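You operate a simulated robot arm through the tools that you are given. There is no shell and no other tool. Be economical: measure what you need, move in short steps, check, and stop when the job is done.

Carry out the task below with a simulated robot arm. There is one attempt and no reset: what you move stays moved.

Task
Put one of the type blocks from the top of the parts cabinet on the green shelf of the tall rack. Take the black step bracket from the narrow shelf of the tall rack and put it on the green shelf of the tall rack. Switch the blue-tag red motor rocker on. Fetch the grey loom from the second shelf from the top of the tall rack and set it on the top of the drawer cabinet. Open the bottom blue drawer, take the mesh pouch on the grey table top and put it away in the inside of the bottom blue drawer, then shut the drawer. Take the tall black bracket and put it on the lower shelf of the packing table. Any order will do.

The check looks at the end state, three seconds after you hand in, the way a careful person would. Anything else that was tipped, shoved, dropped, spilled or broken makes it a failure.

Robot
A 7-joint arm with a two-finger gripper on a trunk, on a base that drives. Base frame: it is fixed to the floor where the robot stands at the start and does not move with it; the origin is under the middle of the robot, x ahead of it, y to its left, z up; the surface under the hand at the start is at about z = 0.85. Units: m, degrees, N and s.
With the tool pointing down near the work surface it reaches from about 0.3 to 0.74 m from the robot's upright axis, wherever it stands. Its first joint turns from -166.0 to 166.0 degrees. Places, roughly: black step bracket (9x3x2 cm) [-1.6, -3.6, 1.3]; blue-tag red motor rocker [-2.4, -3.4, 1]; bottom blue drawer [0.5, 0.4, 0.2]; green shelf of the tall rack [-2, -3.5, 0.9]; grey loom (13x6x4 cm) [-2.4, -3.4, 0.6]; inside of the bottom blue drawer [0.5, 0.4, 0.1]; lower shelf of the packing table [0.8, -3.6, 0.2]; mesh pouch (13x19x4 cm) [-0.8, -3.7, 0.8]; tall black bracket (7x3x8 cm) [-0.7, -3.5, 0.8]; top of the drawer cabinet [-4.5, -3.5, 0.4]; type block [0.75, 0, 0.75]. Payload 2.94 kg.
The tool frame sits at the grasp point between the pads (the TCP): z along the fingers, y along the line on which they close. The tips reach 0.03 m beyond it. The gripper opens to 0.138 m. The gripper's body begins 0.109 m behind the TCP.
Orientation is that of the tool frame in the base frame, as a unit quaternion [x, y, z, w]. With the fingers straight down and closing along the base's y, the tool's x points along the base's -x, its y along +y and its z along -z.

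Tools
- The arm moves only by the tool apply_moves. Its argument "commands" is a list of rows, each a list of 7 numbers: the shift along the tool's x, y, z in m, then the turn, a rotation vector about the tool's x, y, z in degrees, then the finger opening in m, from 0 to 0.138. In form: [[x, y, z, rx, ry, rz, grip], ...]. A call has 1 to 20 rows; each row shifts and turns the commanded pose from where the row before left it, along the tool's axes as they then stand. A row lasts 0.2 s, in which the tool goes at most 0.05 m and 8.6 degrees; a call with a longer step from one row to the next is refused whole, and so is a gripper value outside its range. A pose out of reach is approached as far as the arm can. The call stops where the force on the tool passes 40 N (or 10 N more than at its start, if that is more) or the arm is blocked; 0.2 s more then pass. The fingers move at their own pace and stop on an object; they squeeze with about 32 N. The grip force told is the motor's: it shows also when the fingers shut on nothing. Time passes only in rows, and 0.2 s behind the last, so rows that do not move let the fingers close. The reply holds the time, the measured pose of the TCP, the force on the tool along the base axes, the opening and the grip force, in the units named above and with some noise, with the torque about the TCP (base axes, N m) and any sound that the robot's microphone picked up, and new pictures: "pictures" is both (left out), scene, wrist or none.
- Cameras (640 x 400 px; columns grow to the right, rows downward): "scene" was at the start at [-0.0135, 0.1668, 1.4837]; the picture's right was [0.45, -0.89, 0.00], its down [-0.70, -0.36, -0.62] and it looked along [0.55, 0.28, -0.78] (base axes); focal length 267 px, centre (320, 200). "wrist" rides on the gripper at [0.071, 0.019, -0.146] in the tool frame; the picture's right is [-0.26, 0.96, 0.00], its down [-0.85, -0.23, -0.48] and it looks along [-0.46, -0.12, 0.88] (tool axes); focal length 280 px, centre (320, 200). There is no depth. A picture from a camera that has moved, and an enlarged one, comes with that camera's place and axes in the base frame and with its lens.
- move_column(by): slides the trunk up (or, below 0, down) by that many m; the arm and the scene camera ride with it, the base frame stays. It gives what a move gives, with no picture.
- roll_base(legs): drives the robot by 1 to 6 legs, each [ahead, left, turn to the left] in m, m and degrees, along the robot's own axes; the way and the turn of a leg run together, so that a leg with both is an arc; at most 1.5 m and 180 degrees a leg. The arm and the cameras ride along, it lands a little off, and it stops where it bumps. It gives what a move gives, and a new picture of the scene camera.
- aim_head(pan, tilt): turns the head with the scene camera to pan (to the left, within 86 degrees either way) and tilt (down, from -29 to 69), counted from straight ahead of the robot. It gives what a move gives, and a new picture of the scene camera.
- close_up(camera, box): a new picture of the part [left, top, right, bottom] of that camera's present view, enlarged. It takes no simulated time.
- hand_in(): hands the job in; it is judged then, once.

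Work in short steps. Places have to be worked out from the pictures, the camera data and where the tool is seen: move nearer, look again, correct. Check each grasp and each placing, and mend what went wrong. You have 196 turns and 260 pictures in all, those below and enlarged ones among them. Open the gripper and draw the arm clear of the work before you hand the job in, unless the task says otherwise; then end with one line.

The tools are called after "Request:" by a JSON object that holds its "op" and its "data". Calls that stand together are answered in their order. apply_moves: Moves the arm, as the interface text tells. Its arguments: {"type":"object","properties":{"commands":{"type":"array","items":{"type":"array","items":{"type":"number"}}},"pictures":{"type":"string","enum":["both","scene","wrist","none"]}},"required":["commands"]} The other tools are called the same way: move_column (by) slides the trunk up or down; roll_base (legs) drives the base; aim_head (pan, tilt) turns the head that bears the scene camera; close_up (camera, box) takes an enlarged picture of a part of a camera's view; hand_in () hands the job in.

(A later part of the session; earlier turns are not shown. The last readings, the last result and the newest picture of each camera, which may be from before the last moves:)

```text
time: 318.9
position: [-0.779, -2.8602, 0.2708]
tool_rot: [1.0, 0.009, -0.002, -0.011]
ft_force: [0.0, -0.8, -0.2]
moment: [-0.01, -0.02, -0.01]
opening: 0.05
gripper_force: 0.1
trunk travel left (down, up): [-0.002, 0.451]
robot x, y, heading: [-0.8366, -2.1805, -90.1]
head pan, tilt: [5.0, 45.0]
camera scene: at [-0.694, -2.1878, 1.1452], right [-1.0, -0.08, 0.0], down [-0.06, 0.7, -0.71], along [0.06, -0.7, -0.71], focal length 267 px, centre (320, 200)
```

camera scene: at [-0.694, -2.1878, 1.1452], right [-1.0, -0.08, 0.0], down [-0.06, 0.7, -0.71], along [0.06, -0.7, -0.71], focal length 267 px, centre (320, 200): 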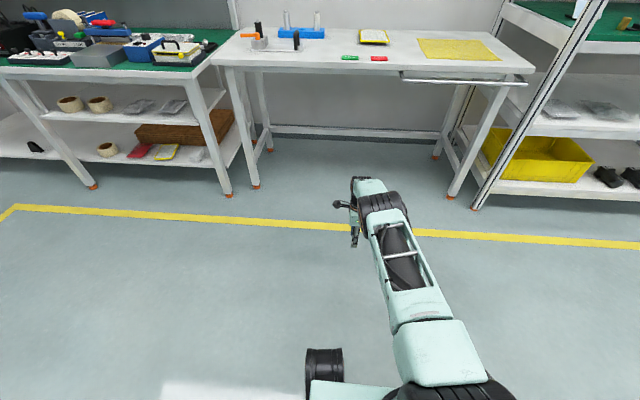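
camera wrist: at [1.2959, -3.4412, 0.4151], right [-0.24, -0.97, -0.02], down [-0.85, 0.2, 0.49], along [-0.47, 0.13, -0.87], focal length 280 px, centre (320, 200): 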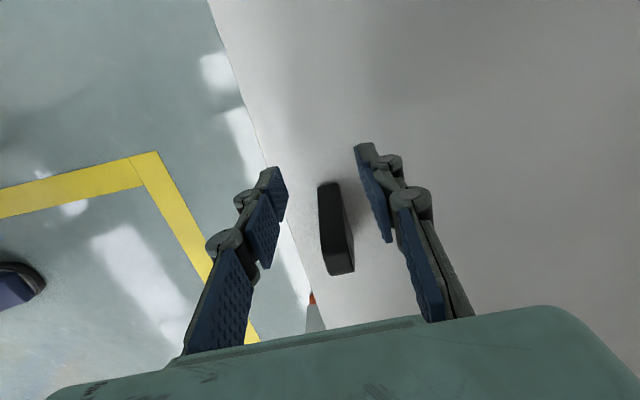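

The base move went through. Now raise trunk and arm with corrected steps.

Request:
{"op": "move_column", "data": {"by": 0.4}}

Request:
{"op": "apply_moves", "data": {"commands": [[-0.03, -0.02, -0.03, 0, 0, -8.2, 0.05], [0, 0, -0.04, 0, 0, -8.2, 0.05], [0, 0, -0.04, 0, 0, -8.2, 0.05], [0, 0, -0.04, 0, 0, -8.2, 0.05], [0, 0, -0.04, 0, 0, -8.2, 0.05], [0, 0, -0.04, 0, 0, -8.2, 0.05], [0, 0, -0.04, 0, 0, -8.2, 0.1], [0, 0, -0.03, 0, 0, -8.2, 0.138], [0, 0, 0, 0, 0, -8.2, 0.138], [0, 0, 0, 0, 0, -8.2, 0.138], [0, 0, 0, 0, 0, -8, 0.138]]}}

```text
time: 322.7
position: [-0.778, -2.8597, 0.67]
tool_rot: [1.0, 0.007, -0.004, -0.011]
ft_force: [0.7, 0.0, -0.3]
moment: [0.0, -0.01, -0.01]
opening: 0.0501
gripper_force: 0.2
trunk travel left (down, up): [-0.402, 0.051]
robot x, y, heading: [-0.8369, -2.1867, -90.2]
head pan, tilt: [5.0, 45.0]
```

```text
time: 325.1
position: [-0.8091, -2.8474, 0.9719]
tool_rot: [0.701, 0.713, 0.007, -0.01]
ft_force: [0.0, -0.1, 0.6]
moment: [0.03, 0.03, -0.02]
opening: 0.138
gripper_force: 0.0
trunk travel left (down, up): [-0.402, 0.051]
robot x, y, heading: [-0.8329, -2.1835, -90.3]
head pan, tilt: [5.0, 45.0]
camera scene: at [-0.6941, -2.1878, 1.5452], right [-1.0, -0.08, 0.0], down [-0.06, 0.7, -0.71], along [0.06, -0.7, -0.71], focal length 267 px, centre (320, 200)
camera wrist: at [-0.7906, -2.779, 1.1188], right [0.97, -0.24, -0.01], down [-0.21, -0.86, 0.46], along [-0.12, -0.44, -0.89], focal length 280 px, centre (320, 200)
```

scene: 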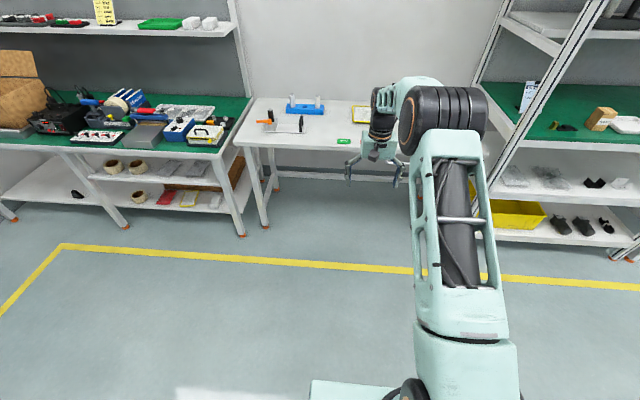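
wrist: 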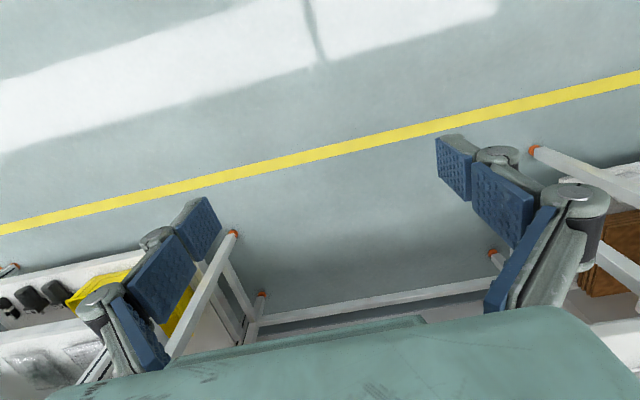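

Square up the tilt and approach the pouch.

Request:
{"op": "apply_moves", "data": {"commands": [[0, 0, 0, 0, -1.4, 1.0, 0.138]], "pictures": "none"}}

Request:
{"op": "roll_base", "data": {"legs": [[0.7, 0, 0.3]]}}

Request:
{"op": "apply_moves", "data": {"commands": [[0, 0, 0, 0, 0, 0, 0.138]], "pictures": "wrist"}}

```text
time: 325.5
position: [-0.8081, -2.8479, 0.9724]
tool_rot: [0.707, 0.707, -0.002, -0.001]
ft_force: [0.5, 0.3, -0.2]
moment: [-0.01, 0.0, -0.01]
opening: 0.1379
gripper_force: 0.0
trunk travel left (down, up): [-0.402, 0.051]
robot x, y, heading: [-0.8355, -2.1787, -90.2]
head pan, tilt: [5.0, 45.0]
```

```text
time: 329.4
position: [-0.807, -3.5418, 0.9711]
tool_rot: [0.707, 0.707, -0.002, -0.001]
ft_force: [-0.6, -0.6, 0.2]
moment: [0.02, -0.02, 0.0]
opening: 0.1382
gripper_force: 0.1
trunk travel left (down, up): [-0.402, 0.051]
robot x, y, heading: [-0.8397, -2.8798, -90.4]
head pan, tilt: [5.0, 45.0]
camera scene: at [-0.6968, -2.8814, 1.5452], right [-1.0, -0.08, 0.0], down [-0.06, 0.7, -0.71], along [0.06, -0.7, -0.71], focal length 267 px, centre (320, 200)
```

scene: 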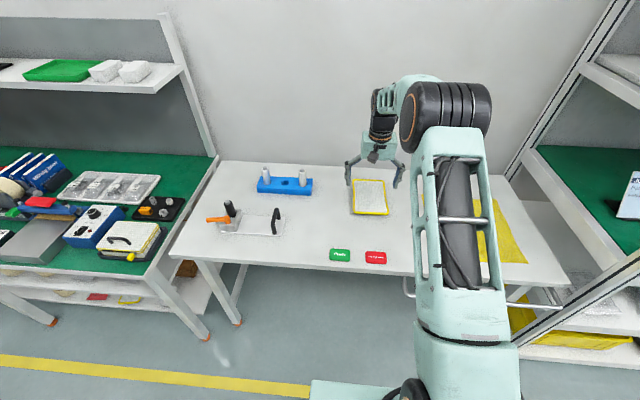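

```text
time: 329.8
position: [-0.8083, -3.5424, 0.9712]
tool_rot: [0.706, 0.708, -0.002, -0.001]
ft_force: [1.3, 0.4, 0.8]
moment: [-0.01, 0.04, 0.01]
opening: 0.138
gripper_force: 0.1
trunk travel left (down, up): [-0.402, 0.051]
robot x, y, heading: [-0.8392, -2.8767, -90.1]
head pan, tilt: [5.0, 45.0]
camera wrist: at [-0.7897, -3.4692, 1.1169], right [0.97, -0.26, 0.0], down [-0.23, -0.85, 0.48], along [-0.13, -0.46, -0.88], focal length 280 px, centre (320, 200)
```

wrist: 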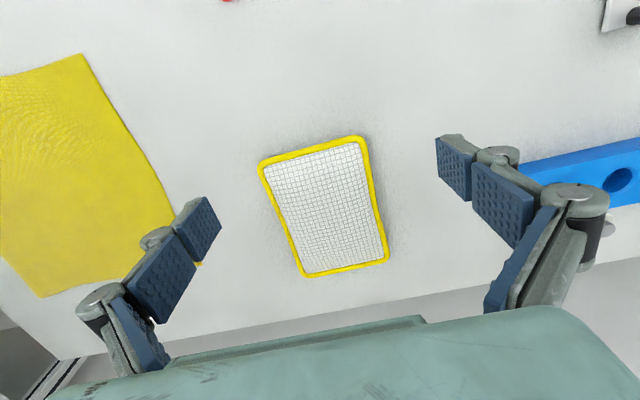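

Pouch spans x −0.896…−0.766, y −3.569…−3.755 (13 cm wide); it fits the 13.8 cm opening. Drive 10 cm closer and centre over it.

Request:
{"op": "roll_base", "data": {"legs": [[0.1, 0, 0]]}}

Request:
{"op": "apply_moves", "data": {"commands": [[-0.02, -0.023, 0.03, 0, 0, 0, 0.138], [0, 0, 0.03, 0, 0, 0, 0.138], [0, 0, 0.03, 0, 0, 0, 0.138], [0, 0, 0, 0, 0, 0, 0.138]], "pictures": "wrist"}}

```text
time: 330.9
position: [-0.8088, -3.6407, 0.9724]
tool_rot: [0.706, 0.708, -0.002, -0.002]
ft_force: [0.1, -0.1, 0.1]
moment: [0.05, -0.01, 0.06]
opening: 0.138
gripper_force: 0.0
trunk travel left (down, up): [-0.402, 0.051]
robot x, y, heading: [-0.841, -2.9763, -90.1]
head pan, tilt: [5.0, 45.0]
camera scene: at [-0.697, -2.981, 1.5452], right [-1.0, -0.09, 0.0], down [-0.06, 0.7, -0.71], along [0.06, -0.7, -0.71], focal length 267 px, centre (320, 200)
```

scene: 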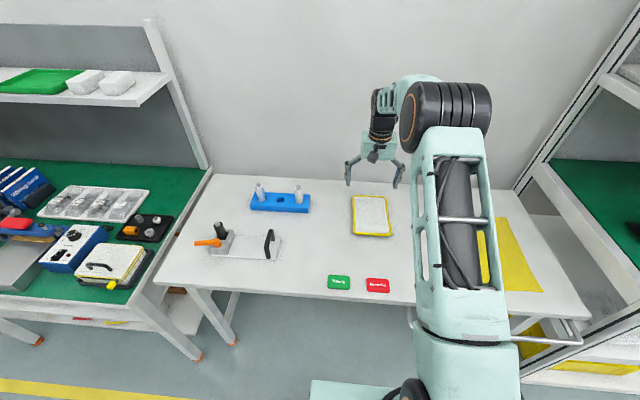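

```text
time: 331.9
position: [-0.8318, -3.662, 0.8818]
tool_rot: [0.706, 0.708, -0.002, -0.001]
ft_force: [-0.7, 0.0, 0.3]
moment: [-0.02, 0.0, 0.01]
opening: 0.1382
gripper_force: 0.1
trunk travel left (down, up): [-0.402, 0.051]
robot x, y, heading: [-0.8411, -2.9763, -89.7]
head pan, tilt: [5.0, 45.0]
camera wrist: at [-0.8132, -3.5893, 1.027], right [0.97, -0.26, 0.0], down [-0.23, -0.85, 0.48], along [-0.13, -0.46, -0.88], focal length 280 px, centre (320, 200)
```

wrist: 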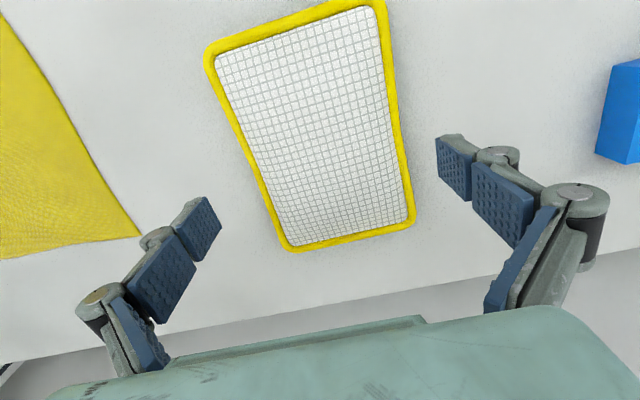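

Centred within ~2 mm. Lower toward the table in steps.

Request:
{"op": "apply_moves", "data": {"commands": [[0, 0.0015, 0.03, 0, 0, 0, 0.138], [0, 0, 0.018, 0, 0, 0, 0.138], [0, 0, 0, 0, 0, 0, 0.138]], "pictures": "both"}}

```text
time: 332.7
position: [-0.8301, -3.6624, 0.8332]
tool_rot: [0.707, 0.707, -0.002, -0.002]
ft_force: [0.0, -0.1, 0.2]
moment: [0.0, -0.04, -0.01]
opening: 0.138
gripper_force: 0.1
trunk travel left (down, up): [-0.402, 0.051]
robot x, y, heading: [-0.8352, -2.9772, -90.1]
head pan, tilt: [5.0, 45.0]
camera scene: at [-0.697, -2.9802, 1.5452], right [-1.0, -0.09, 0.0], down [-0.06, 0.7, -0.71], along [0.06, -0.7, -0.71], focal length 267 px, centre (320, 200)
camera wrist: at [-0.8119, -3.5897, 0.9788], right [0.97, -0.26, 0.0], down [-0.23, -0.85, 0.48], along [-0.13, -0.46, -0.88], focal length 280 px, centre (320, 200)
```

scene: 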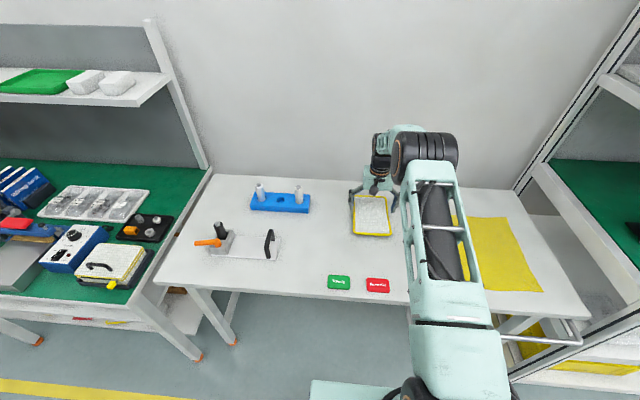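
wrist: 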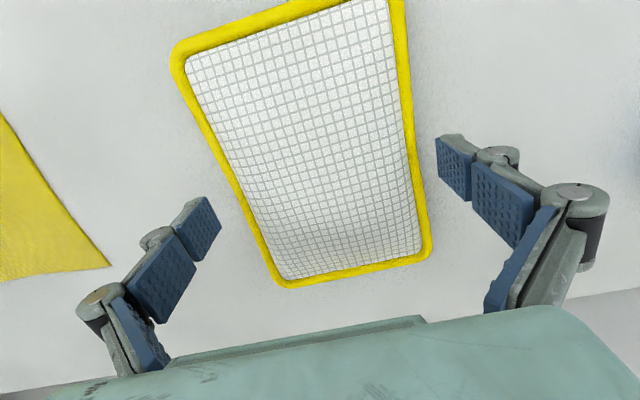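

Balanced gaps on both sides. Continue down.

Request:
{"op": "apply_moves", "data": {"commands": [[0, 0, 0.01, 0, 0, 0, 0.138], [0, 0, 0.005, 0, 0, 0, 0.138], [0, 0, 0.003, 0, 0, 0, 0.138], [0, 0, 0, 0, 0, 0, 0.138]], "pictures": "wrist"}}

```text
time: 333.7
position: [-0.8309, -3.6614, 0.8153]
tool_rot: [0.707, 0.707, -0.003, -0.001]
ft_force: [0.3, 0.4, 1.3]
moment: [0.05, -0.01, 0.0]
opening: 0.1382
gripper_force: 0.0
trunk travel left (down, up): [-0.402, 0.051]
robot x, y, heading: [-0.8406, -2.9751, -89.9]
head pan, tilt: [5.0, 45.0]
camera wrist: at [-0.8121, -3.5889, 0.9613], right [0.97, -0.26, 0.0], down [-0.23, -0.85, 0.48], along [-0.13, -0.46, -0.88], focal length 280 px, centre (320, 200)
```

wrist: 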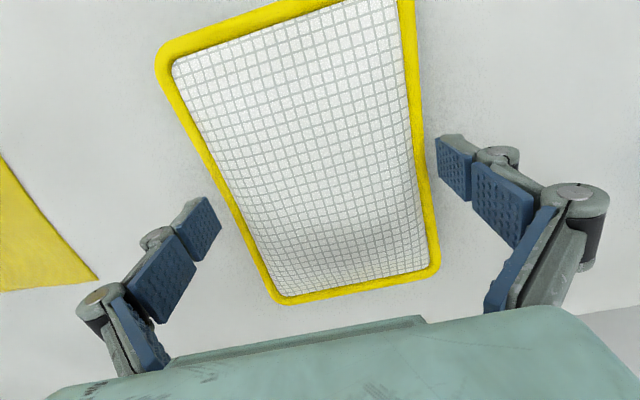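

Request:
{"op": "apply_moves", "data": {"commands": [[0, 0, 0.004, 0, 0, 0, 0.138], [0, 0, 0.004, 0, 0, 0, 0.138], [0, 0, 0.003, 0, 0, 0, 0.138], [0, 0, 0, 0, 0, 0, 0.138]], "pictures": "wrist"}}

```text
time: 334.7
position: [-0.8312, -3.6604, 0.8057]
tool_rot: [0.706, 0.708, -0.003, -0.001]
ft_force: [-0.5, 0.3, 0.7]
moment: [0.01, -0.05, 0.03]
opening: 0.138
gripper_force: 0.1
trunk travel left (down, up): [-0.402, 0.051]
robot x, y, heading: [-0.8377, -2.9787, -89.9]
head pan, tilt: [5.0, 45.0]
camera wrist: at [-0.812, -3.5887, 0.95], right [0.97, -0.26, 0.0], down [-0.23, -0.85, 0.48], along [-0.13, -0.46, -0.88], focal length 280 px, centre (320, 200)
```

wrist: 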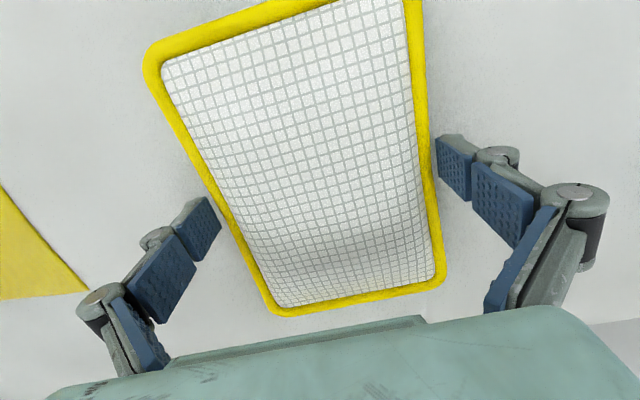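

Fingers are beside both edges. Lower 4 mm more and close.

Request:
{"op": "apply_moves", "data": {"commands": [[0, 0, 0.004, 0, 0, 0, 0.138], [0, 0, 0, 0, 0, 0, 0.1], [0, 0, 0, 0, 0, 0, 0.08], [0, 0, 0, 0, 0, 0, 0.05], [0, 0, 0, 0, 0, 0, 0.05]], "pictures": "wrist"}}

```text
time: 335.9
position: [-0.8314, -3.6609, 0.8014]
tool_rot: [0.707, 0.707, -0.002, -0.002]
ft_force: [0.5, 0.0, 3.4]
moment: [0.16, -0.15, -0.04]
opening: 0.1247
gripper_force: 32.3
trunk travel left (down, up): [-0.402, 0.051]
robot x, y, heading: [-0.8396, -2.9791, -90.2]
head pan, tilt: [5.0, 45.0]
camera wrist: at [-0.8122, -3.5885, 0.9464], right [0.97, -0.26, 0.0], down [-0.23, -0.85, 0.48], along [-0.13, -0.46, -0.88], focal length 280 px, centre (320, 200)
```

wrist: 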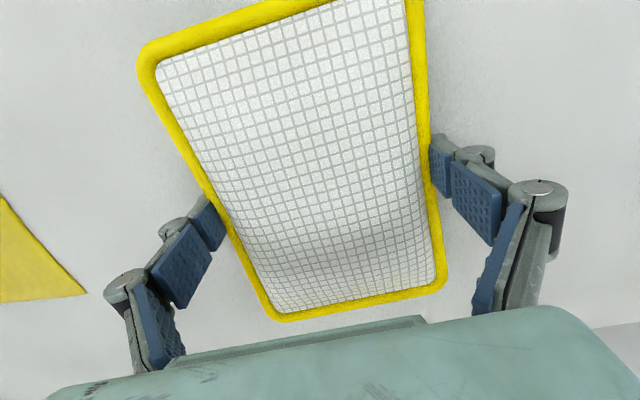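

Gripped at 12.5 cm. Lift 6 cm and check.

Request:
{"op": "apply_moves", "data": {"commands": [[0, 0, -0.015, 0, 0, 0, 0.05], [0, 0, -0.02, 0, 0, 0, 0.05], [0, 0, -0.025, 0, 0, 0, 0.05], [0, 0, 0, 0, 0, 0, 0.05]]}}

```text
time: 336.9
position: [-0.8302, -3.66, 0.8611]
tool_rot: [0.707, 0.708, -0.002, -0.002]
ft_force: [-0.6, 0.2, -0.8]
moment: [0.03, 0.03, 0.02]
opening: 0.125
gripper_force: 32.2
trunk travel left (down, up): [-0.402, 0.051]
robot x, y, heading: [-0.8385, -2.9754, -90.1]
head pan, tilt: [5.0, 45.0]
camera scene: at [-0.697, -2.9803, 1.5452], right [-1.0, -0.09, 0.0], down [-0.06, 0.7, -0.71], along [0.06, -0.7, -0.71], focal length 267 px, centre (320, 200)
camera wrist: at [-0.8118, -3.5885, 1.006], right [0.97, -0.26, -0.01], down [-0.23, -0.85, 0.48], along [-0.13, -0.46, -0.88], focal length 280 px, centre (320, 200)
```

scene: 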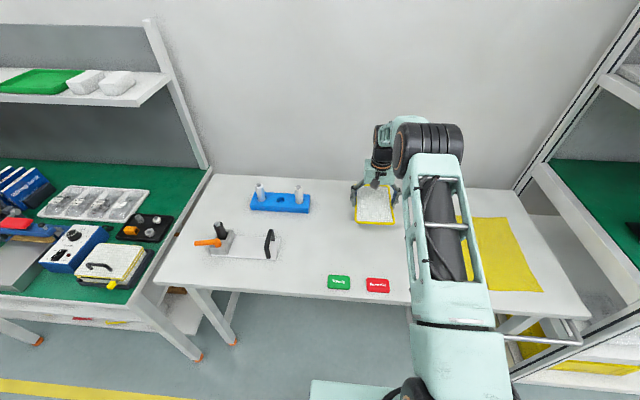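
wrist: 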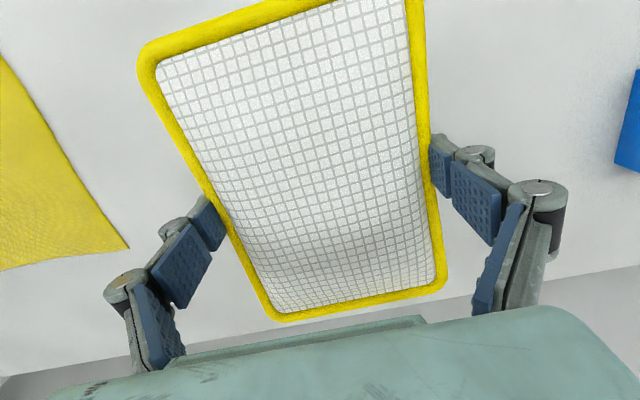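

The pouch is held. Lift, back away from the table and retract the arm.

Request:
{"op": "apply_moves", "data": {"commands": [[0, 0, -0.04, 0, 0, 0, 0.05], [0, 0, -0.04, 0, 0, 0, 0.05], [0, 0, -0.04, 0, 0, 0, 0.05], [0, 0, -0.03, 0, 0, 0, 0.05], [0.04, 0, 0, 0, 0, 0, 0.05], [0.04, 0, 0, 0, 0, 0, 0.05], [0.04, 0, 0, 0, 0, 0, 0.05], [0.04, 0, 0, 0, 0, 0, 0.05]], "pictures": "none"}}

Request:
{"op": "roll_base", "data": {"legs": [[-0.75, 0, 0], [0, 0.63, 0], [-1.5, 0, 0]]}}

```text
time: 338.7
position: [-0.8298, -3.5004, 1.0113]
tool_rot: [0.706, 0.708, -0.003, -0.001]
ft_force: [-0.5, -0.5, -0.8]
moment: [-0.02, 0.01, 0.01]
opening: 0.1247
gripper_force: 31.9
trunk travel left (down, up): [-0.402, 0.051]
robot x, y, heading: [-0.8338, -2.9789, -90.1]
head pan, tilt: [5.0, 45.0]
```

```text
time: 355.4
position: [-0.2048, -1.2413, 1.011]
tool_rot: [0.702, 0.713, -0.003, -0.001]
ft_force: [0.1, -0.7, 0.2]
moment: [0.01, 0.03, -0.04]
opening: 0.1248
gripper_force: 32.5
trunk travel left (down, up): [-0.402, 0.051]
robot x, y, heading: [-0.2212, -0.7141, -89.3]
head pan, tilt: [5.0, 45.0]
camera scene: at [-0.0804, -0.7191, 1.5452], right [-1.0, -0.1, 0.0], down [-0.07, 0.7, -0.71], along [0.07, -0.7, -0.71], focal length 267 px, centre (320, 200)
```

scene: 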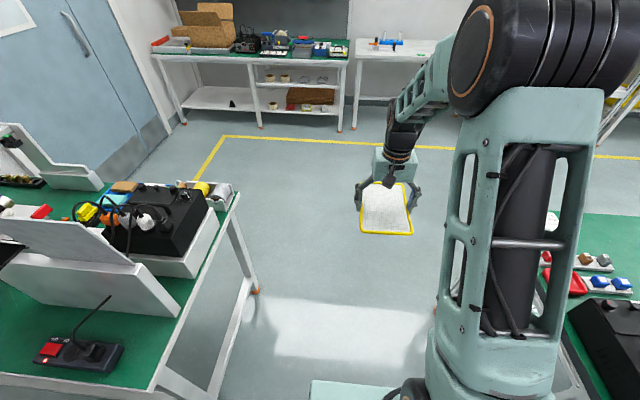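

Continue: back, shift clear of the open drawer, then turn to face it.

Request:
{"op": "roll_base", "data": {"legs": [[-0.35, 0, -0.7], [0, -0.29, 0], [-0.77, 0, 0], [0, 0, 90]]}}

Request:
{"op": "aim_head", "data": {"pan": 0, "tilt": 50}}

```text
time: 367.9
position: [0.012, 0.4141, 1.0104]
tool_rot: [-0.004, 1.0, -0.003, 0.001]
ft_force: [-0.6, 0.5, -1.1]
moment: [0.0, 0.0, -0.03]
opening: 0.1246
gripper_force: 31.8
trunk travel left (down, up): [-0.402, 0.051]
robot x, y, heading: [-0.5113, 0.4025, 0.2]
head pan, tilt: [5.0, 45.0]
camera scene: at [-0.5127, 0.5417, 1.5452], right [0.09, -1.0, 0.0], down [-0.7, -0.06, -0.71], along [0.7, 0.06, -0.71], focal length 267 px, centre (320, 200)
```

scene: 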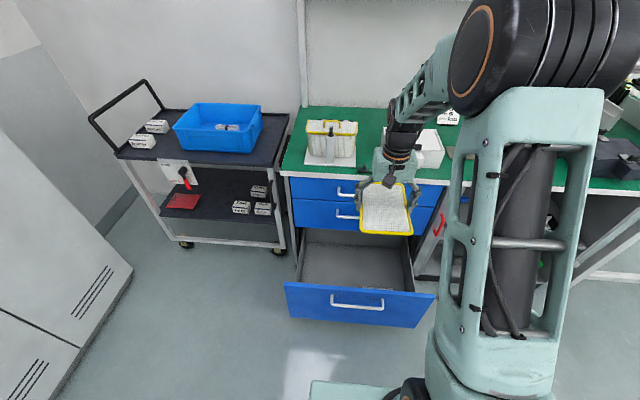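

```text
time: 368.6
position: [0.0126, 0.4142, 1.0102]
tool_rot: [-0.003, 1.0, -0.003, 0.001]
ft_force: [0.0, -0.2, -1.1]
moment: [0.04, 0.04, 0.01]
opening: 0.1245
gripper_force: 32.6
trunk travel left (down, up): [-0.402, 0.051]
robot x, y, heading: [-0.515, 0.4032, 0.1]
head pan, tilt: [0.0, 50.0]
camera scene: at [-0.5167, 0.5346, 1.5383], right [0.0, -1.0, 0.0], down [-0.77, 0.0, -0.64], along [0.64, 0.0, -0.77], focal length 267 px, centre (320, 200)
```

scene: 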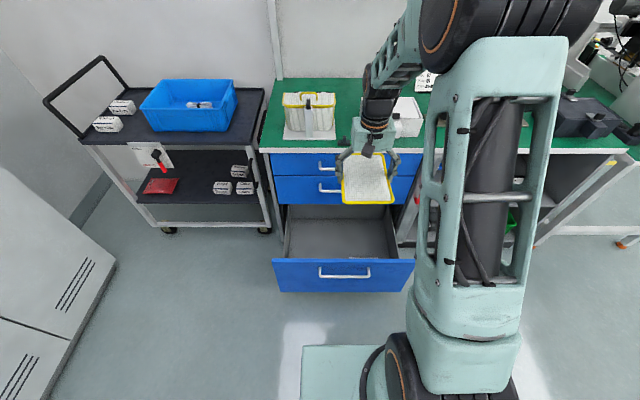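

Request:
{"op": "close_up", "data": {"camera": "scene", "box": [260, 140, 430, 300]}}

```text
2.50 times, centred on (345, 220) of scene
camera zoom: at [-0.5167, 0.5346, 1.5383], right [0.0, -1.0, 0.0], down [-0.77, 0.0, -0.64], along [0.64, 0.0, -0.77], focal length 667 px, centre (258, 150)
```

zoom: 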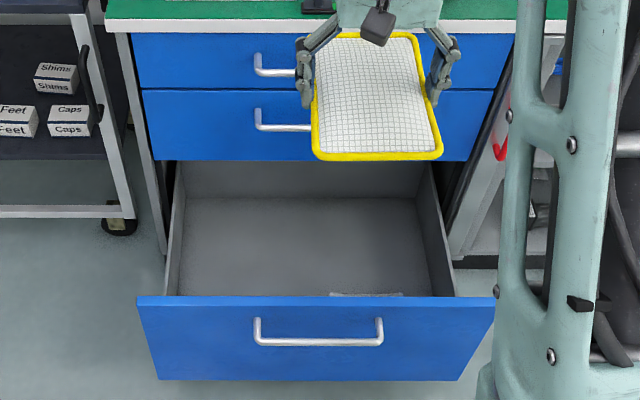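

A thin card lies at the drawer's front right; I'll put the pouch left-centre (x≈0.175, y≈0.51). Position base and lower the trunk.

Request:
{"op": "roll_base", "data": {"legs": [[0.1, 0.1, 0]]}}

Request:
{"op": "apply_moves", "data": {"commands": [[-0.03, 0, 0, 0, 0, 0, 0.05], [-0.03, 0, 0, 0, 0, 0, 0.05]], "pictures": "none"}}

Request:
{"op": "move_column", "data": {"by": -0.4}}

Request:
{"op": "apply_moves", "data": {"commands": [[0, 0, 0, 0, 0, 0, 0.05]]}}

```text
time: 370.1
position: [0.1123, 0.5141, 1.0101]
tool_rot: [-0.003, 1.0, -0.003, 0.001]
ft_force: [0.2, 0.3, 0.0]
moment: [0.02, 0.02, 0.02]
opening: 0.1244
gripper_force: 32.0
trunk travel left (down, up): [-0.402, 0.051]
robot x, y, heading: [-0.4128, 0.5016, 0.2]
head pan, tilt: [0.0, 50.0]
camera scene: at [-0.4163, 0.6344, 1.5383], right [0.0, -1.0, 0.0], down [-0.77, 0.0, -0.64], along [0.64, 0.0, -0.77], focal length 267 px, centre (320, 200)
```

scene: 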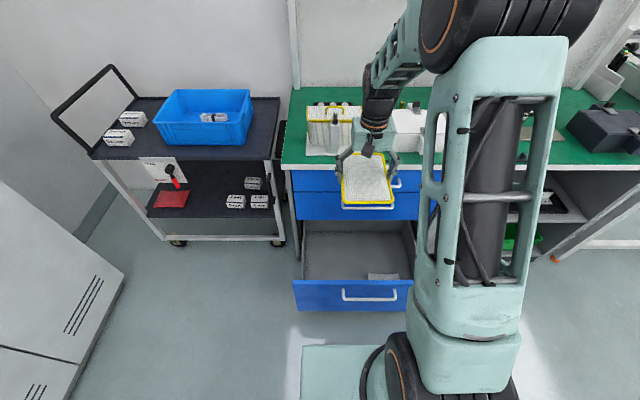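

```text
time: 370.8
position: [0.1729, 0.5145, 1.0104]
tool_rot: [-0.004, 1.0, -0.003, 0.0]
ft_force: [0.4, -0.7, -1.0]
moment: [0.0, 0.03, 0.02]
opening: 0.1246
gripper_force: 32.1
trunk travel left (down, up): [-0.402, 0.051]
robot x, y, heading: [-0.415, 0.4998, -0.1]
head pan, tilt: [0.0, 50.0]
```

```text
time: 374.6
position: [0.1716, 0.5138, 0.6122]
tool_rot: [-0.003, 1.0, -0.003, 0.001]
ft_force: [0.4, -0.5, -1.0]
moment: [0.0, 0.01, -0.01]
opening: 0.1244
gripper_force: 32.1
trunk travel left (down, up): [-0.002, 0.451]
robot x, y, heading: [-0.4148, 0.502, 0.1]
head pan, tilt: [0.0, 50.0]
```

```text
time: 375.0
position: [0.1724, 0.5137, 0.6112]
tool_rot: [-0.003, 1.0, -0.003, 0.0]
ft_force: [-0.3, 0.9, 0.2]
moment: [-0.01, -0.03, -0.02]
opening: 0.1247
gripper_force: 32.3
trunk travel left (down, up): [-0.002, 0.451]
robot x, y, heading: [-0.4138, 0.5049, -0.1]
head pan, tilt: [0.0, 50.0]
camera scene: at [-0.4166, 0.6341, 1.1383], right [0.0, -1.0, 0.0], down [-0.77, 0.0, -0.64], along [0.64, 0.0, -0.77], focal length 267 px, centre (320, 200)
camera wrist: at [0.0995, 0.5349, 0.7562], right [0.26, 0.97, 0.0], down [0.85, -0.22, 0.48], along [0.46, -0.13, -0.88], focal length 280 px, centre (320, 200)
```

scene: 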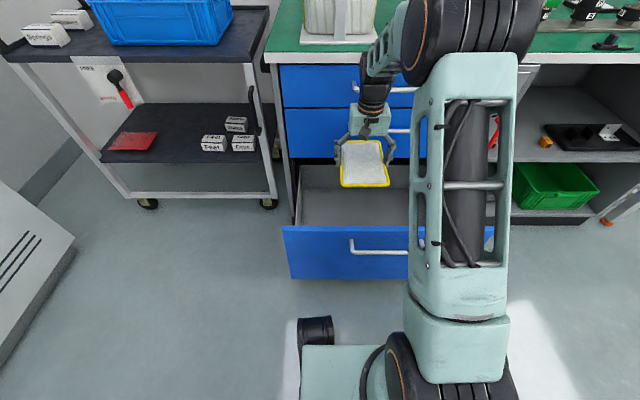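
wrist: 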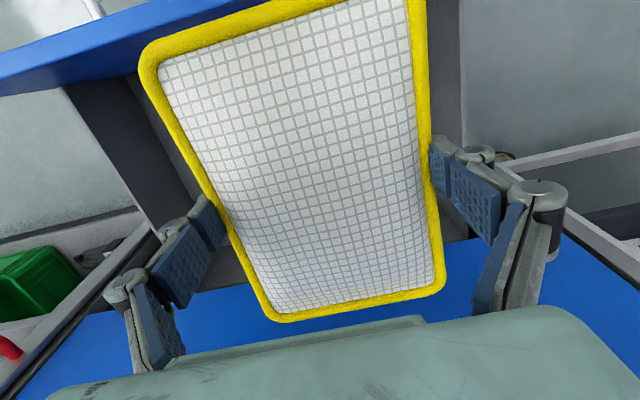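

Good alignment over the open drawer. Descend into it.

Request:
{"op": "apply_moves", "data": {"commands": [[0, 0, 0.045, 0, 0, 0, 0.05], [0, 0, 0.045, 0, 0, 0, 0.05], [0, 0, 0.045, 0, 0, 0, 0.05], [0, 0, 0.045, 0, 0, 0, 0.05], [0, 0, 0.04, 0, 0, 0, 0.05]]}}

```text
time: 376.2
position: [0.1714, 0.5132, 0.3914]
tool_rot: [-0.003, 1.0, -0.002, 0.002]
ft_force: [-0.3, 0.3, 0.2]
moment: [-0.01, -0.02, -0.03]
opening: 0.1245
gripper_force: 32.0
trunk travel left (down, up): [-0.002, 0.451]
robot x, y, heading: [-0.4172, 0.499, 0.3]
head pan, tilt: [0.0, 50.0]
camera scene: at [-0.4169, 0.6341, 1.1384], right [0.0, -1.0, 0.0], down [-0.77, 0.0, -0.64], along [0.64, 0.0, -0.77], focal length 267 px, centre (320, 200)
camera wrist: at [0.0994, 0.5336, 0.5361], right [0.26, 0.97, 0.0], down [0.85, -0.22, 0.48], along [0.46, -0.13, -0.88], focal length 280 px, centre (320, 200)
```

scene: 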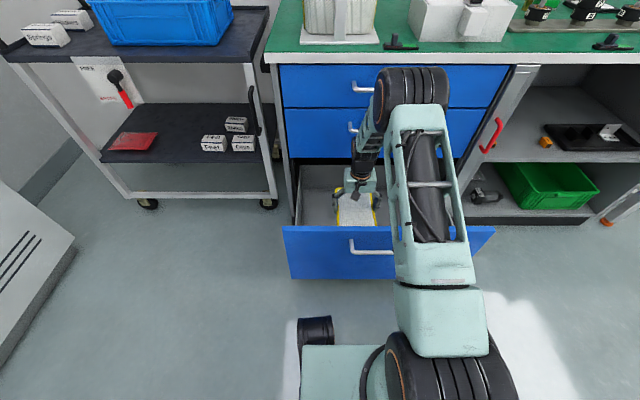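
wrist: 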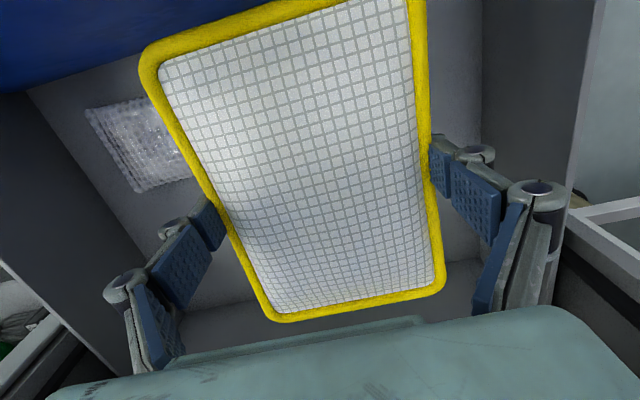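

Request:
{"op": "apply_moves", "data": {"commands": [[0, 0, 0.045, 0, 0, 0, 0.05], [0, 0, 0.045, 0, 0, 0, 0.05], [0, 0, 0.03, 0, 0, 0, 0.05], [0, 0, 0.01, 0, 0, 0, 0.05]], "pictures": "wrist"}}

```text
time: 377.2
position: [0.1729, 0.5131, 0.262]
tool_rot: [-0.003, 1.0, -0.003, 0.001]
ft_force: [0.7, 0.2, -0.6]
moment: [0.0, -0.02, 0.0]
opening: 0.1245
gripper_force: 31.6
trunk travel left (down, up): [-0.002, 0.451]
robot x, y, heading: [-0.4144, 0.4984, 0.4]
head pan, tilt: [0.0, 50.0]
camera wrist: at [0.1001, 0.5334, 0.4061], right [0.26, 0.97, 0.0], down [0.85, -0.22, 0.48], along [0.46, -0.13, -0.88], focal length 280 px, centre (320, 200)
```

wrist: 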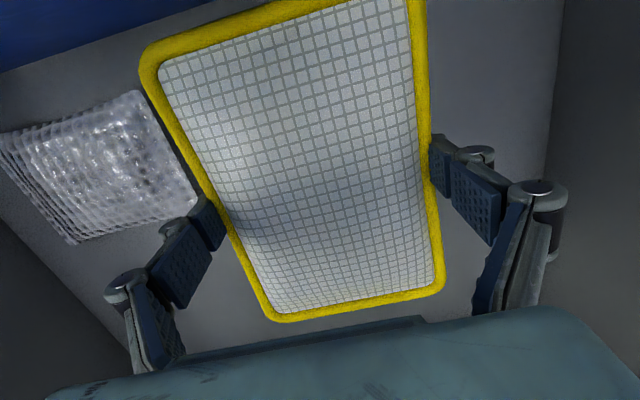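

The bubble-wrap item is ~4 cm from the finger. Shift 1 cm left and descend on.

Request:
{"op": "apply_moves", "data": {"commands": [[0, 0.012, 0.03, 0, 0, 0, 0.05], [0, 0, 0.025, 0, 0, 0, 0.05], [0, 0, 0.01, 0, 0, 0, 0.05], [0, 0, 0, 0, 0, 0, 0.05]], "pictures": "none"}}

```text
time: 378.2
position: [0.1726, 0.5249, 0.1958]
tool_rot: [-0.004, 1.0, -0.002, 0.001]
ft_force: [0.0, 0.2, -0.2]
moment: [0.02, 0.01, 0.0]
opening: 0.1245
gripper_force: 31.8
trunk travel left (down, up): [-0.002, 0.451]
robot x, y, heading: [-0.4157, 0.5032, 0.2]
head pan, tilt: [0.0, 50.0]
```

Request:
{"op": "apply_moves", "data": {"commands": [[0, 0, 0.01, 0, 0, 0, 0.05], [0, 0, 0.008, 0, 0, 0, 0.05], [0, 0, 0.006, 0, 0, 0, 0.05], [0, 0, 0.005, 0, 0, 0, 0.05], [0, 0, 0.005, 0, 0, 0, 0.05], [0, 0, 0, 0, 0, 0, 0.05]], "pictures": "wrist"}}

```text
time: 379.6
position: [0.1729, 0.5226, 0.1621]
tool_rot: [-0.004, 1.0, -0.002, 0.001]
ft_force: [-0.3, -0.2, -0.6]
moment: [0.03, 0.02, 0.04]
opening: 0.1246
gripper_force: 32.0
trunk travel left (down, up): [-0.002, 0.451]
robot x, y, heading: [-0.4103, 0.5015, -0.1]
head pan, tilt: [0.0, 50.0]
camera wrist: at [0.0996, 0.5447, 0.3072], right [0.26, 0.97, -0.01], down [0.85, -0.22, 0.48], along [0.46, -0.13, -0.88], focal length 280 px, centre (320, 200)
```

wrist: 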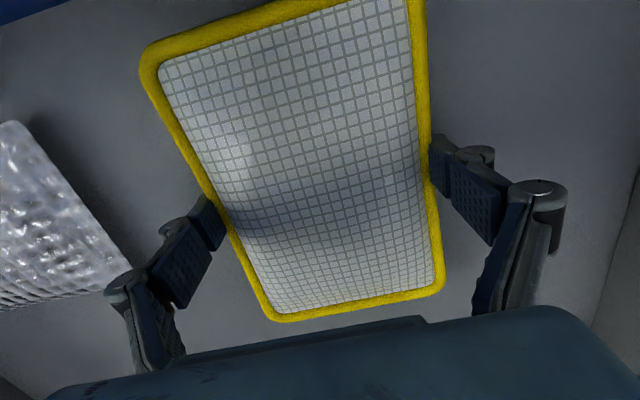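

Shift another 1.2 cm left and continue to the floor.

Request:
{"op": "apply_moves", "data": {"commands": [[0, 0.012, 0, 0, 0, 0, 0.05], [0, 0, 0.008, 0, 0, 0, 0.05], [0, 0, 0.005, 0, 0, 0, 0.05], [0, 0, 0.005, 0, 0, 0, 0.05], [0, 0, 0.005, 0, 0, 0, 0.05], [0, 0, 0, 0, 0, 0, 0.05]], "pictures": "wrist"}}

```text
time: 380.7
position: [0.1827, 0.5364, 0.1481]
tool_rot: [-0.002, 1.0, -0.001, 0.01]
ft_force: [1.3, -2.9, 22.1]
moment: [1.29, 0.42, 0.07]
opening: 0.1245
gripper_force: 32.3
trunk travel left (down, up): [-0.002, 0.451]
robot x, y, heading: [-0.4125, 0.4977, 0.5]
head pan, tilt: [0.0, 50.0]
stopped in row 5: the force on the tool passed its limit at 44 N (the readings are from after the stop); the commanded pose is now the measured one
camera wrist: at [0.1071, 0.5568, 0.2937], right [0.26, 0.97, 0.0], down [0.84, -0.22, 0.49], along [0.48, -0.13, -0.87], focal length 280 px, centre (320, 200)
```

wrist: 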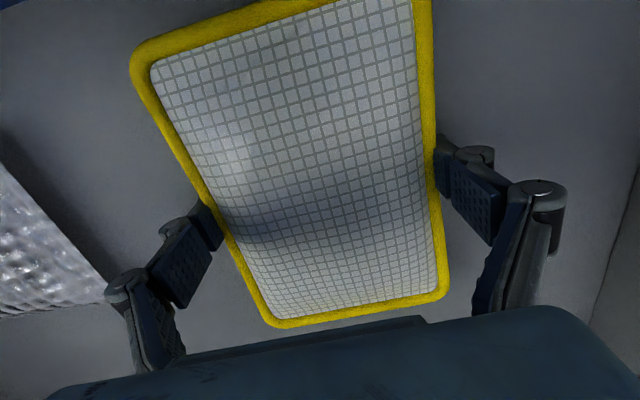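

Floor contact. Relax, open to 13.8 cm and rise straight up.

Request:
{"op": "apply_moves", "data": {"commands": [[0, 0, -0.003, 0, 0, 0, 0.05], [0, 0, 0, 0, 0, 0, 0.138], [0, 0, 0, 0, 0, 0, 0.138], [0, 0, -0.015, 0, 0, 0, 0.138], [0, 0, -0.03, 0, 0, 0, 0.138], [0, 0, -0.04, 0, 0, 0, 0.138], [0, 0, -0.04, 0, 0, 0, 0.138]], "pictures": "wrist"}}

```text
time: 382.3
position: [0.1774, 0.5366, 0.2744]
tool_rot: [-0.004, 1.0, -0.003, 0.005]
ft_force: [0.1, -0.1, -0.6]
moment: [0.02, -0.02, -0.01]
opening: 0.138
gripper_force: 0.1
trunk travel left (down, up): [-0.002, 0.451]
robot x, y, heading: [-0.4102, 0.5032, 0.2]
head pan, tilt: [0.0, 50.0]
camera wrist: at [0.1028, 0.5575, 0.4186], right [0.26, 0.97, 0.0], down [0.85, -0.22, 0.48], along [0.47, -0.13, -0.87], focal length 280 px, centre (320, 200)
```

wrist: 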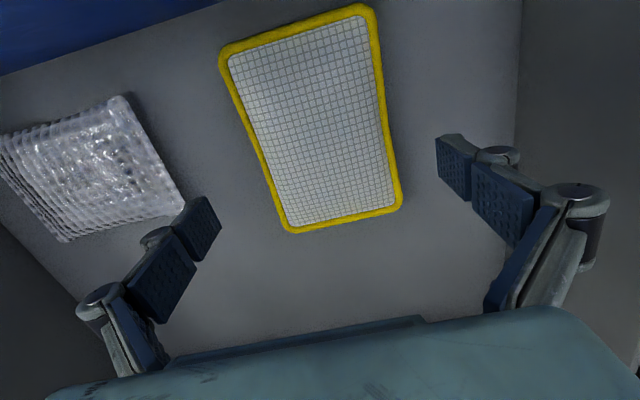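

The pouch lies in the drawer. Rise out, back off, and turn the tool forward to push the drawer shut.

Request:
{"op": "apply_moves", "data": {"commands": [[0, 0, -0.045, 0, 0, 0, 0.1], [0, 0, -0.045, 0, 0, 0, 0.05], [0, 0, -0.045, 0, 0, 0, 0], [0, 0, -0.045, 0, 0, 0, 0], [0, 0, -0.045, 0, 0, 0, 0], [0, 0, -0.045, 0, 0, 0, 0], [0, 0, -0.045, 0, 0, 0, 0], [0, 0, -0.045, 0, 0, 0, 0]], "pictures": "scene"}}

Request:
{"op": "roll_base", "data": {"legs": [[-0.26, 0, 0], [0, -0.1, 0]]}}

```text
time: 384.1
position: [0.1735, 0.5377, 0.6343]
tool_rot: [-0.004, 1.0, -0.003, 0.004]
ft_force: [0.1, 0.7, -0.8]
moment: [-0.01, -0.01, 0.03]
opening: 0.0001
gripper_force: 28.2
trunk travel left (down, up): [-0.002, 0.451]
robot x, y, heading: [-0.4118, 0.5039, 0.0]
head pan, tilt: [0.0, 50.0]
camera scene: at [-0.4165, 0.6341, 1.1382], right [0.0, -1.0, 0.0], down [-0.77, 0.0, -0.64], along [0.64, 0.0, -0.77], focal length 267 px, centre (320, 200)
```

scene: 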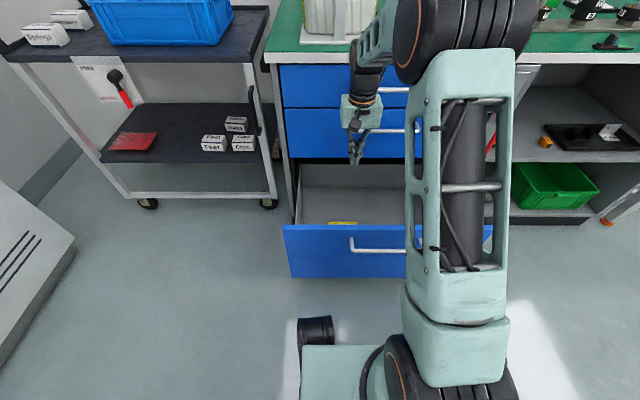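

```text
time: 387.1
position: [-0.086, 0.4383, 0.6341]
tool_rot: [-0.002, 1.0, -0.002, 0.005]
ft_force: [-0.3, -1.2, 0.5]
moment: [0.0, 0.02, 0.02]
opening: 0.0001
gripper_force: 28.4
trunk travel left (down, up): [-0.002, 0.451]
robot x, y, heading: [-0.669, 0.3988, 0.2]
head pan, tilt: [0.0, 50.0]
camera scene: at [-0.6748, 0.5343, 1.1383], right [0.0, -1.0, 0.0], down [-0.77, 0.0, -0.64], along [0.64, 0.0, -0.77], focal length 267 px, centre (320, 200)
```

scene: 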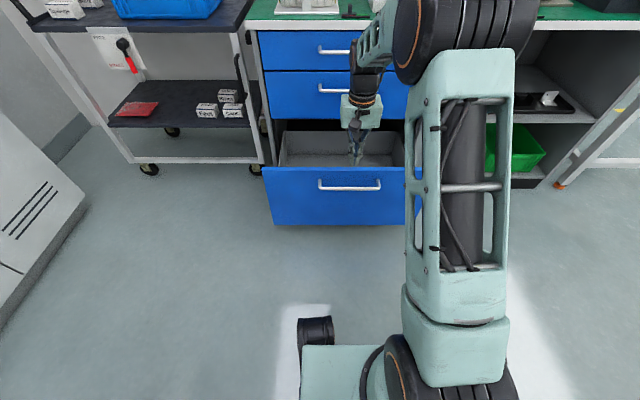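

Request:
{"op": "apply_moves", "data": {"commands": [[0, 0, 0, 0, -8.2, 0, 0], [0, 0, 0, 0, -8.2, 0, 0], [0, 0, 0, 0, -8.2, 0, 0], [0, 0, 0, 0, -8.2, 0, 0], [0, 0, 0, 0, -8.2, 0, 0], [0, 0, 0, 0, -8.2, 0, 0], [0, 0, 0, 0, -8.2, 0, 0], [0, 0, 0, 0, -8.2, 0, 0], [0, 0, 0, 0, -8.2, 0, 0], [0, 0, 0, 0, -8.2, 0, 0], [0, 0, 0, 0, -8, 0, 0], [0.04, 0, 0, 0, 0, 0, 0], [0.04, 0, 0, 0, 0, 0, 0], [0.04, 0, 0, 0, 0, 0, 0], [0.04, 0, 0, 0, 0, 0, 0], [0.04, 0, 0, 0, 0, 0, 0], [0.04, 0, 0, 0, 0, 0, 0], [0.04, 0, 0, 0, 0, 0, 0]]}}

```text
time: 390.9
position: [-0.0822, 0.4387, 0.3539]
tool_rot: [-0.003, 0.704, 0.0, 0.711]
ft_force: [-0.9, 0.2, 0.5]
moment: [0.0, -0.01, 0.01]
opening: 0.0
gripper_force: 28.3
trunk travel left (down, up): [-0.002, 0.451]
robot x, y, heading: [-0.6726, 0.3992, 0.3]
head pan, tilt: [0.0, 50.0]
camera scene: at [-0.6749, 0.5342, 1.1384], right [0.0, -1.0, 0.0], down [-0.77, 0.0, -0.64], along [0.64, 0.0, -0.77], focal length 267 px, centre (320, 200)
camera wrist: at [-0.229, 0.4578, 0.2813], right [-0.01, 0.97, 0.26], down [-0.48, -0.23, 0.84], along [0.88, -0.12, 0.47], focal length 280 px, centre (320, 200)
```

scene: 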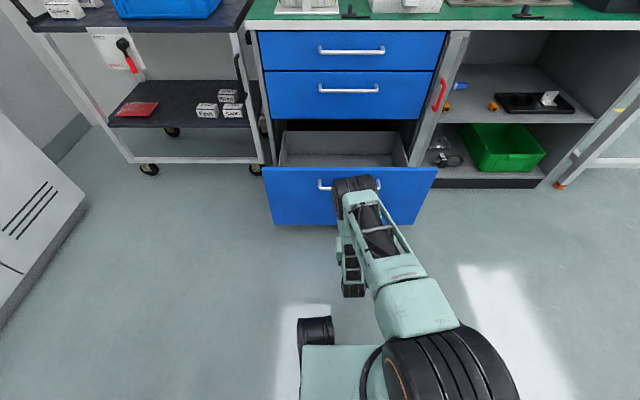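
wrist: 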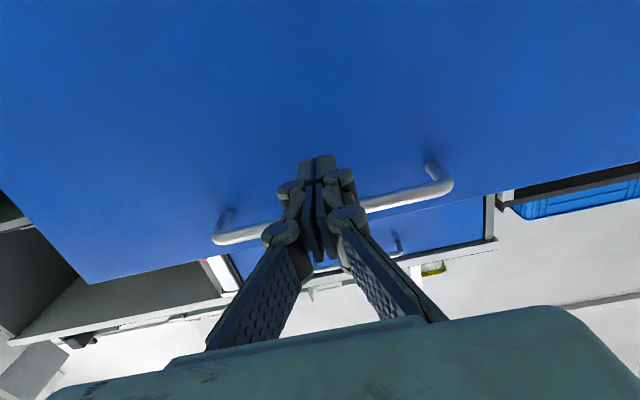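

I'll extend the arm (stretching drops the elbow back) until the fingertips meet the panel below the handle.

Request:
{"op": "apply_moves", "data": {"commands": [[0, 0, 0.03, 0, 0, 0, 0], [0, 0, 0.03, 0, 0, 0, 0], [0, 0, 0.02, 0, 0, 0, 0], [0, 0, 0.01, 0, 0, 0, 0], [0, 0, 0.01, 0, 0, 0, 0]], "pictures": "scene"}}

```text
time: 392.1
position: [0.0189, 0.4382, 0.355]
tool_rot: [-0.004, 0.704, 0.001, 0.71]
ft_force: [-0.6, -0.6, 0.6]
moment: [-0.01, 0.03, 0.0]
opening: 0.0003
gripper_force: 28.2
trunk travel left (down, up): [-0.002, 0.451]
robot x, y, heading: [-0.6702, 0.4007, 0.4]
head pan, tilt: [0.0, 50.0]
camera scene: at [-0.6749, 0.5343, 1.1383], right [0.0, -1.0, 0.0], down [-0.77, 0.0, -0.64], along [0.64, 0.0, -0.77], focal length 267 px, centre (320, 200)
```

scene: 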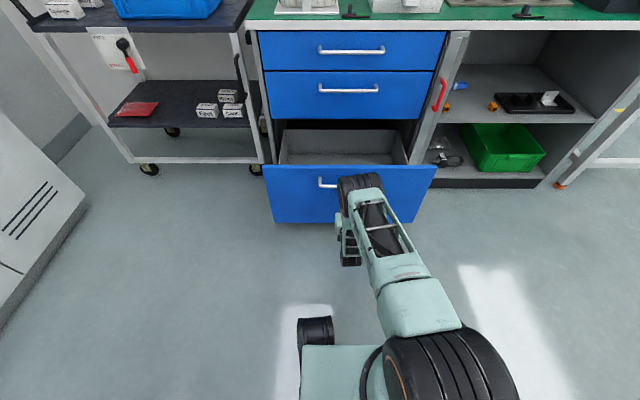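

Elbow now ~18 cm behind the TCP. Extend further with the arm, pushing the drawer.

Request:
{"op": "apply_moves", "data": {"commands": [[0, 0, 0.02, 0, 0, 0, 0], [0, 0, 0.02, 0, 0, 0, 0], [0, 0, 0.03, 0, 0, 0, 0], [0, 0, 0.03, 0, 0, 0, 0]], "pictures": "scene"}}

```text
time: 393.1
position: [0.1181, 0.4395, 0.3547]
tool_rot: [-0.004, 0.704, 0.002, 0.71]
ft_force: [-0.3, 0.2, -0.7]
moment: [0.01, -0.01, 0.02]
opening: 0.0
gripper_force: 28.1
trunk travel left (down, up): [-0.002, 0.451]
robot x, y, heading: [-0.6691, 0.4027, 0.3]
head pan, tilt: [0.0, 50.0]
camera scene: at [-0.6747, 0.5343, 1.1383], right [0.0, -1.0, 0.0], down [-0.77, 0.0, -0.64], along [0.64, 0.0, -0.77], focal length 267 px, centre (320, 200)
```

scene: 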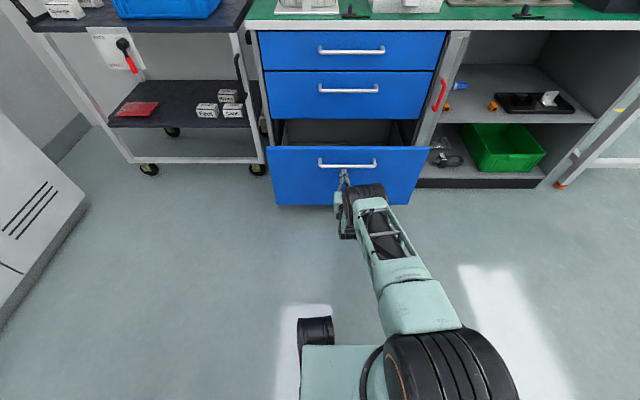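

The drawer slides in. Push on with the base.

Request:
{"op": "roll_base", "data": {"legs": [[0.17, 0, 0]]}}

Request:
{"op": "apply_moves", "data": {"commands": [[0, 0, 0.015, 0, 0, 0, 0], [0, 0, 0.015, 0, 0, 0, 0], [0, 0, 0.01, 0, 0, 0, 0]]}}

```text
time: 394.6
position: [0.2903, 0.4412, 0.3561]
tool_rot: [-0.003, 0.704, 0.0, 0.711]
ft_force: [0.3, 0.2, -0.8]
moment: [0.02, 0.03, -0.01]
opening: 0.0
gripper_force: 28.2
trunk travel left (down, up): [-0.002, 0.451]
robot x, y, heading: [-0.4996, 0.4039, 0.3]
head pan, tilt: [0.0, 50.0]
camera scene: at [-0.5045, 0.5348, 1.1383], right [0.0, -1.0, 0.0], down [-0.77, 0.0, -0.64], along [0.64, 0.0, -0.77], focal length 267 px, centre (320, 200)
```

scene: 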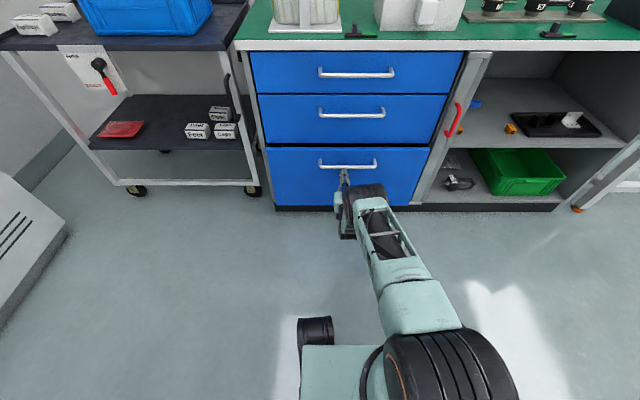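

```text
time: 395.4
position: [0.3236, 0.4394, 0.3547]
tool_rot: [-0.004, 0.702, 0.001, 0.712]
ft_force: [-9.5, 0.5, 5.4]
moment: [-0.01, -0.03, -0.04]
opening: 0.0058
gripper_force: 28.3
trunk travel left (down, up): [-0.002, 0.451]
robot x, y, heading: [-0.4993, 0.4032, 0.2]
head pan, tilt: [0.0, 50.0]
stopped in row 3: the force on the tool passed its limit at 59 N (the readings are from after the stop); the commanded pose is now the measured one
camera scene: at [-0.5058, 0.5347, 1.1384], right [0.0, -1.0, 0.0], down [-0.77, 0.0, -0.64], along [0.64, 0.0, -0.77], focal length 267 px, centre (320, 200)
camera wrist: at [0.1772, 0.4595, 0.2818], right [-0.01, 0.97, 0.26], down [-0.48, -0.23, 0.84], along [0.87, -0.12, 0.47], focal length 280 px, centre (320, 200)
```

scene: 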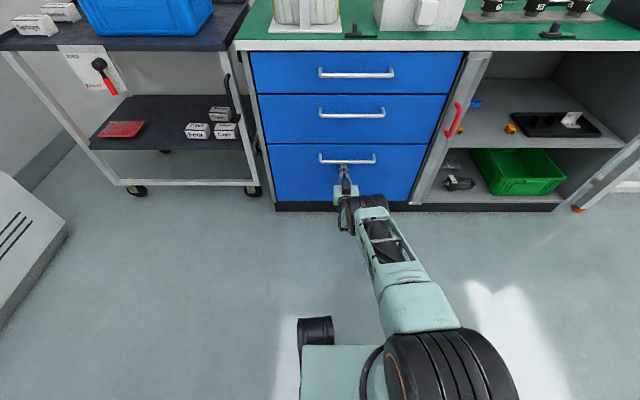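
wrist: 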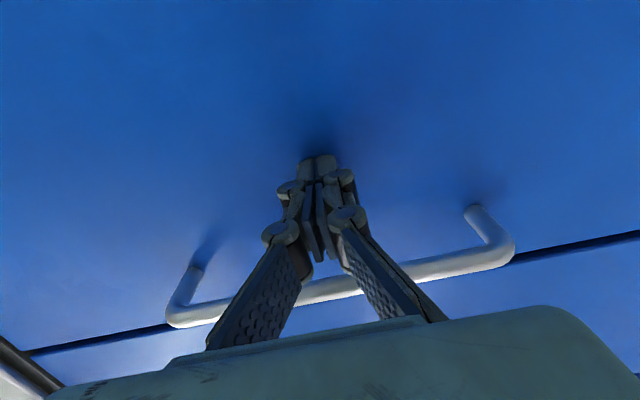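

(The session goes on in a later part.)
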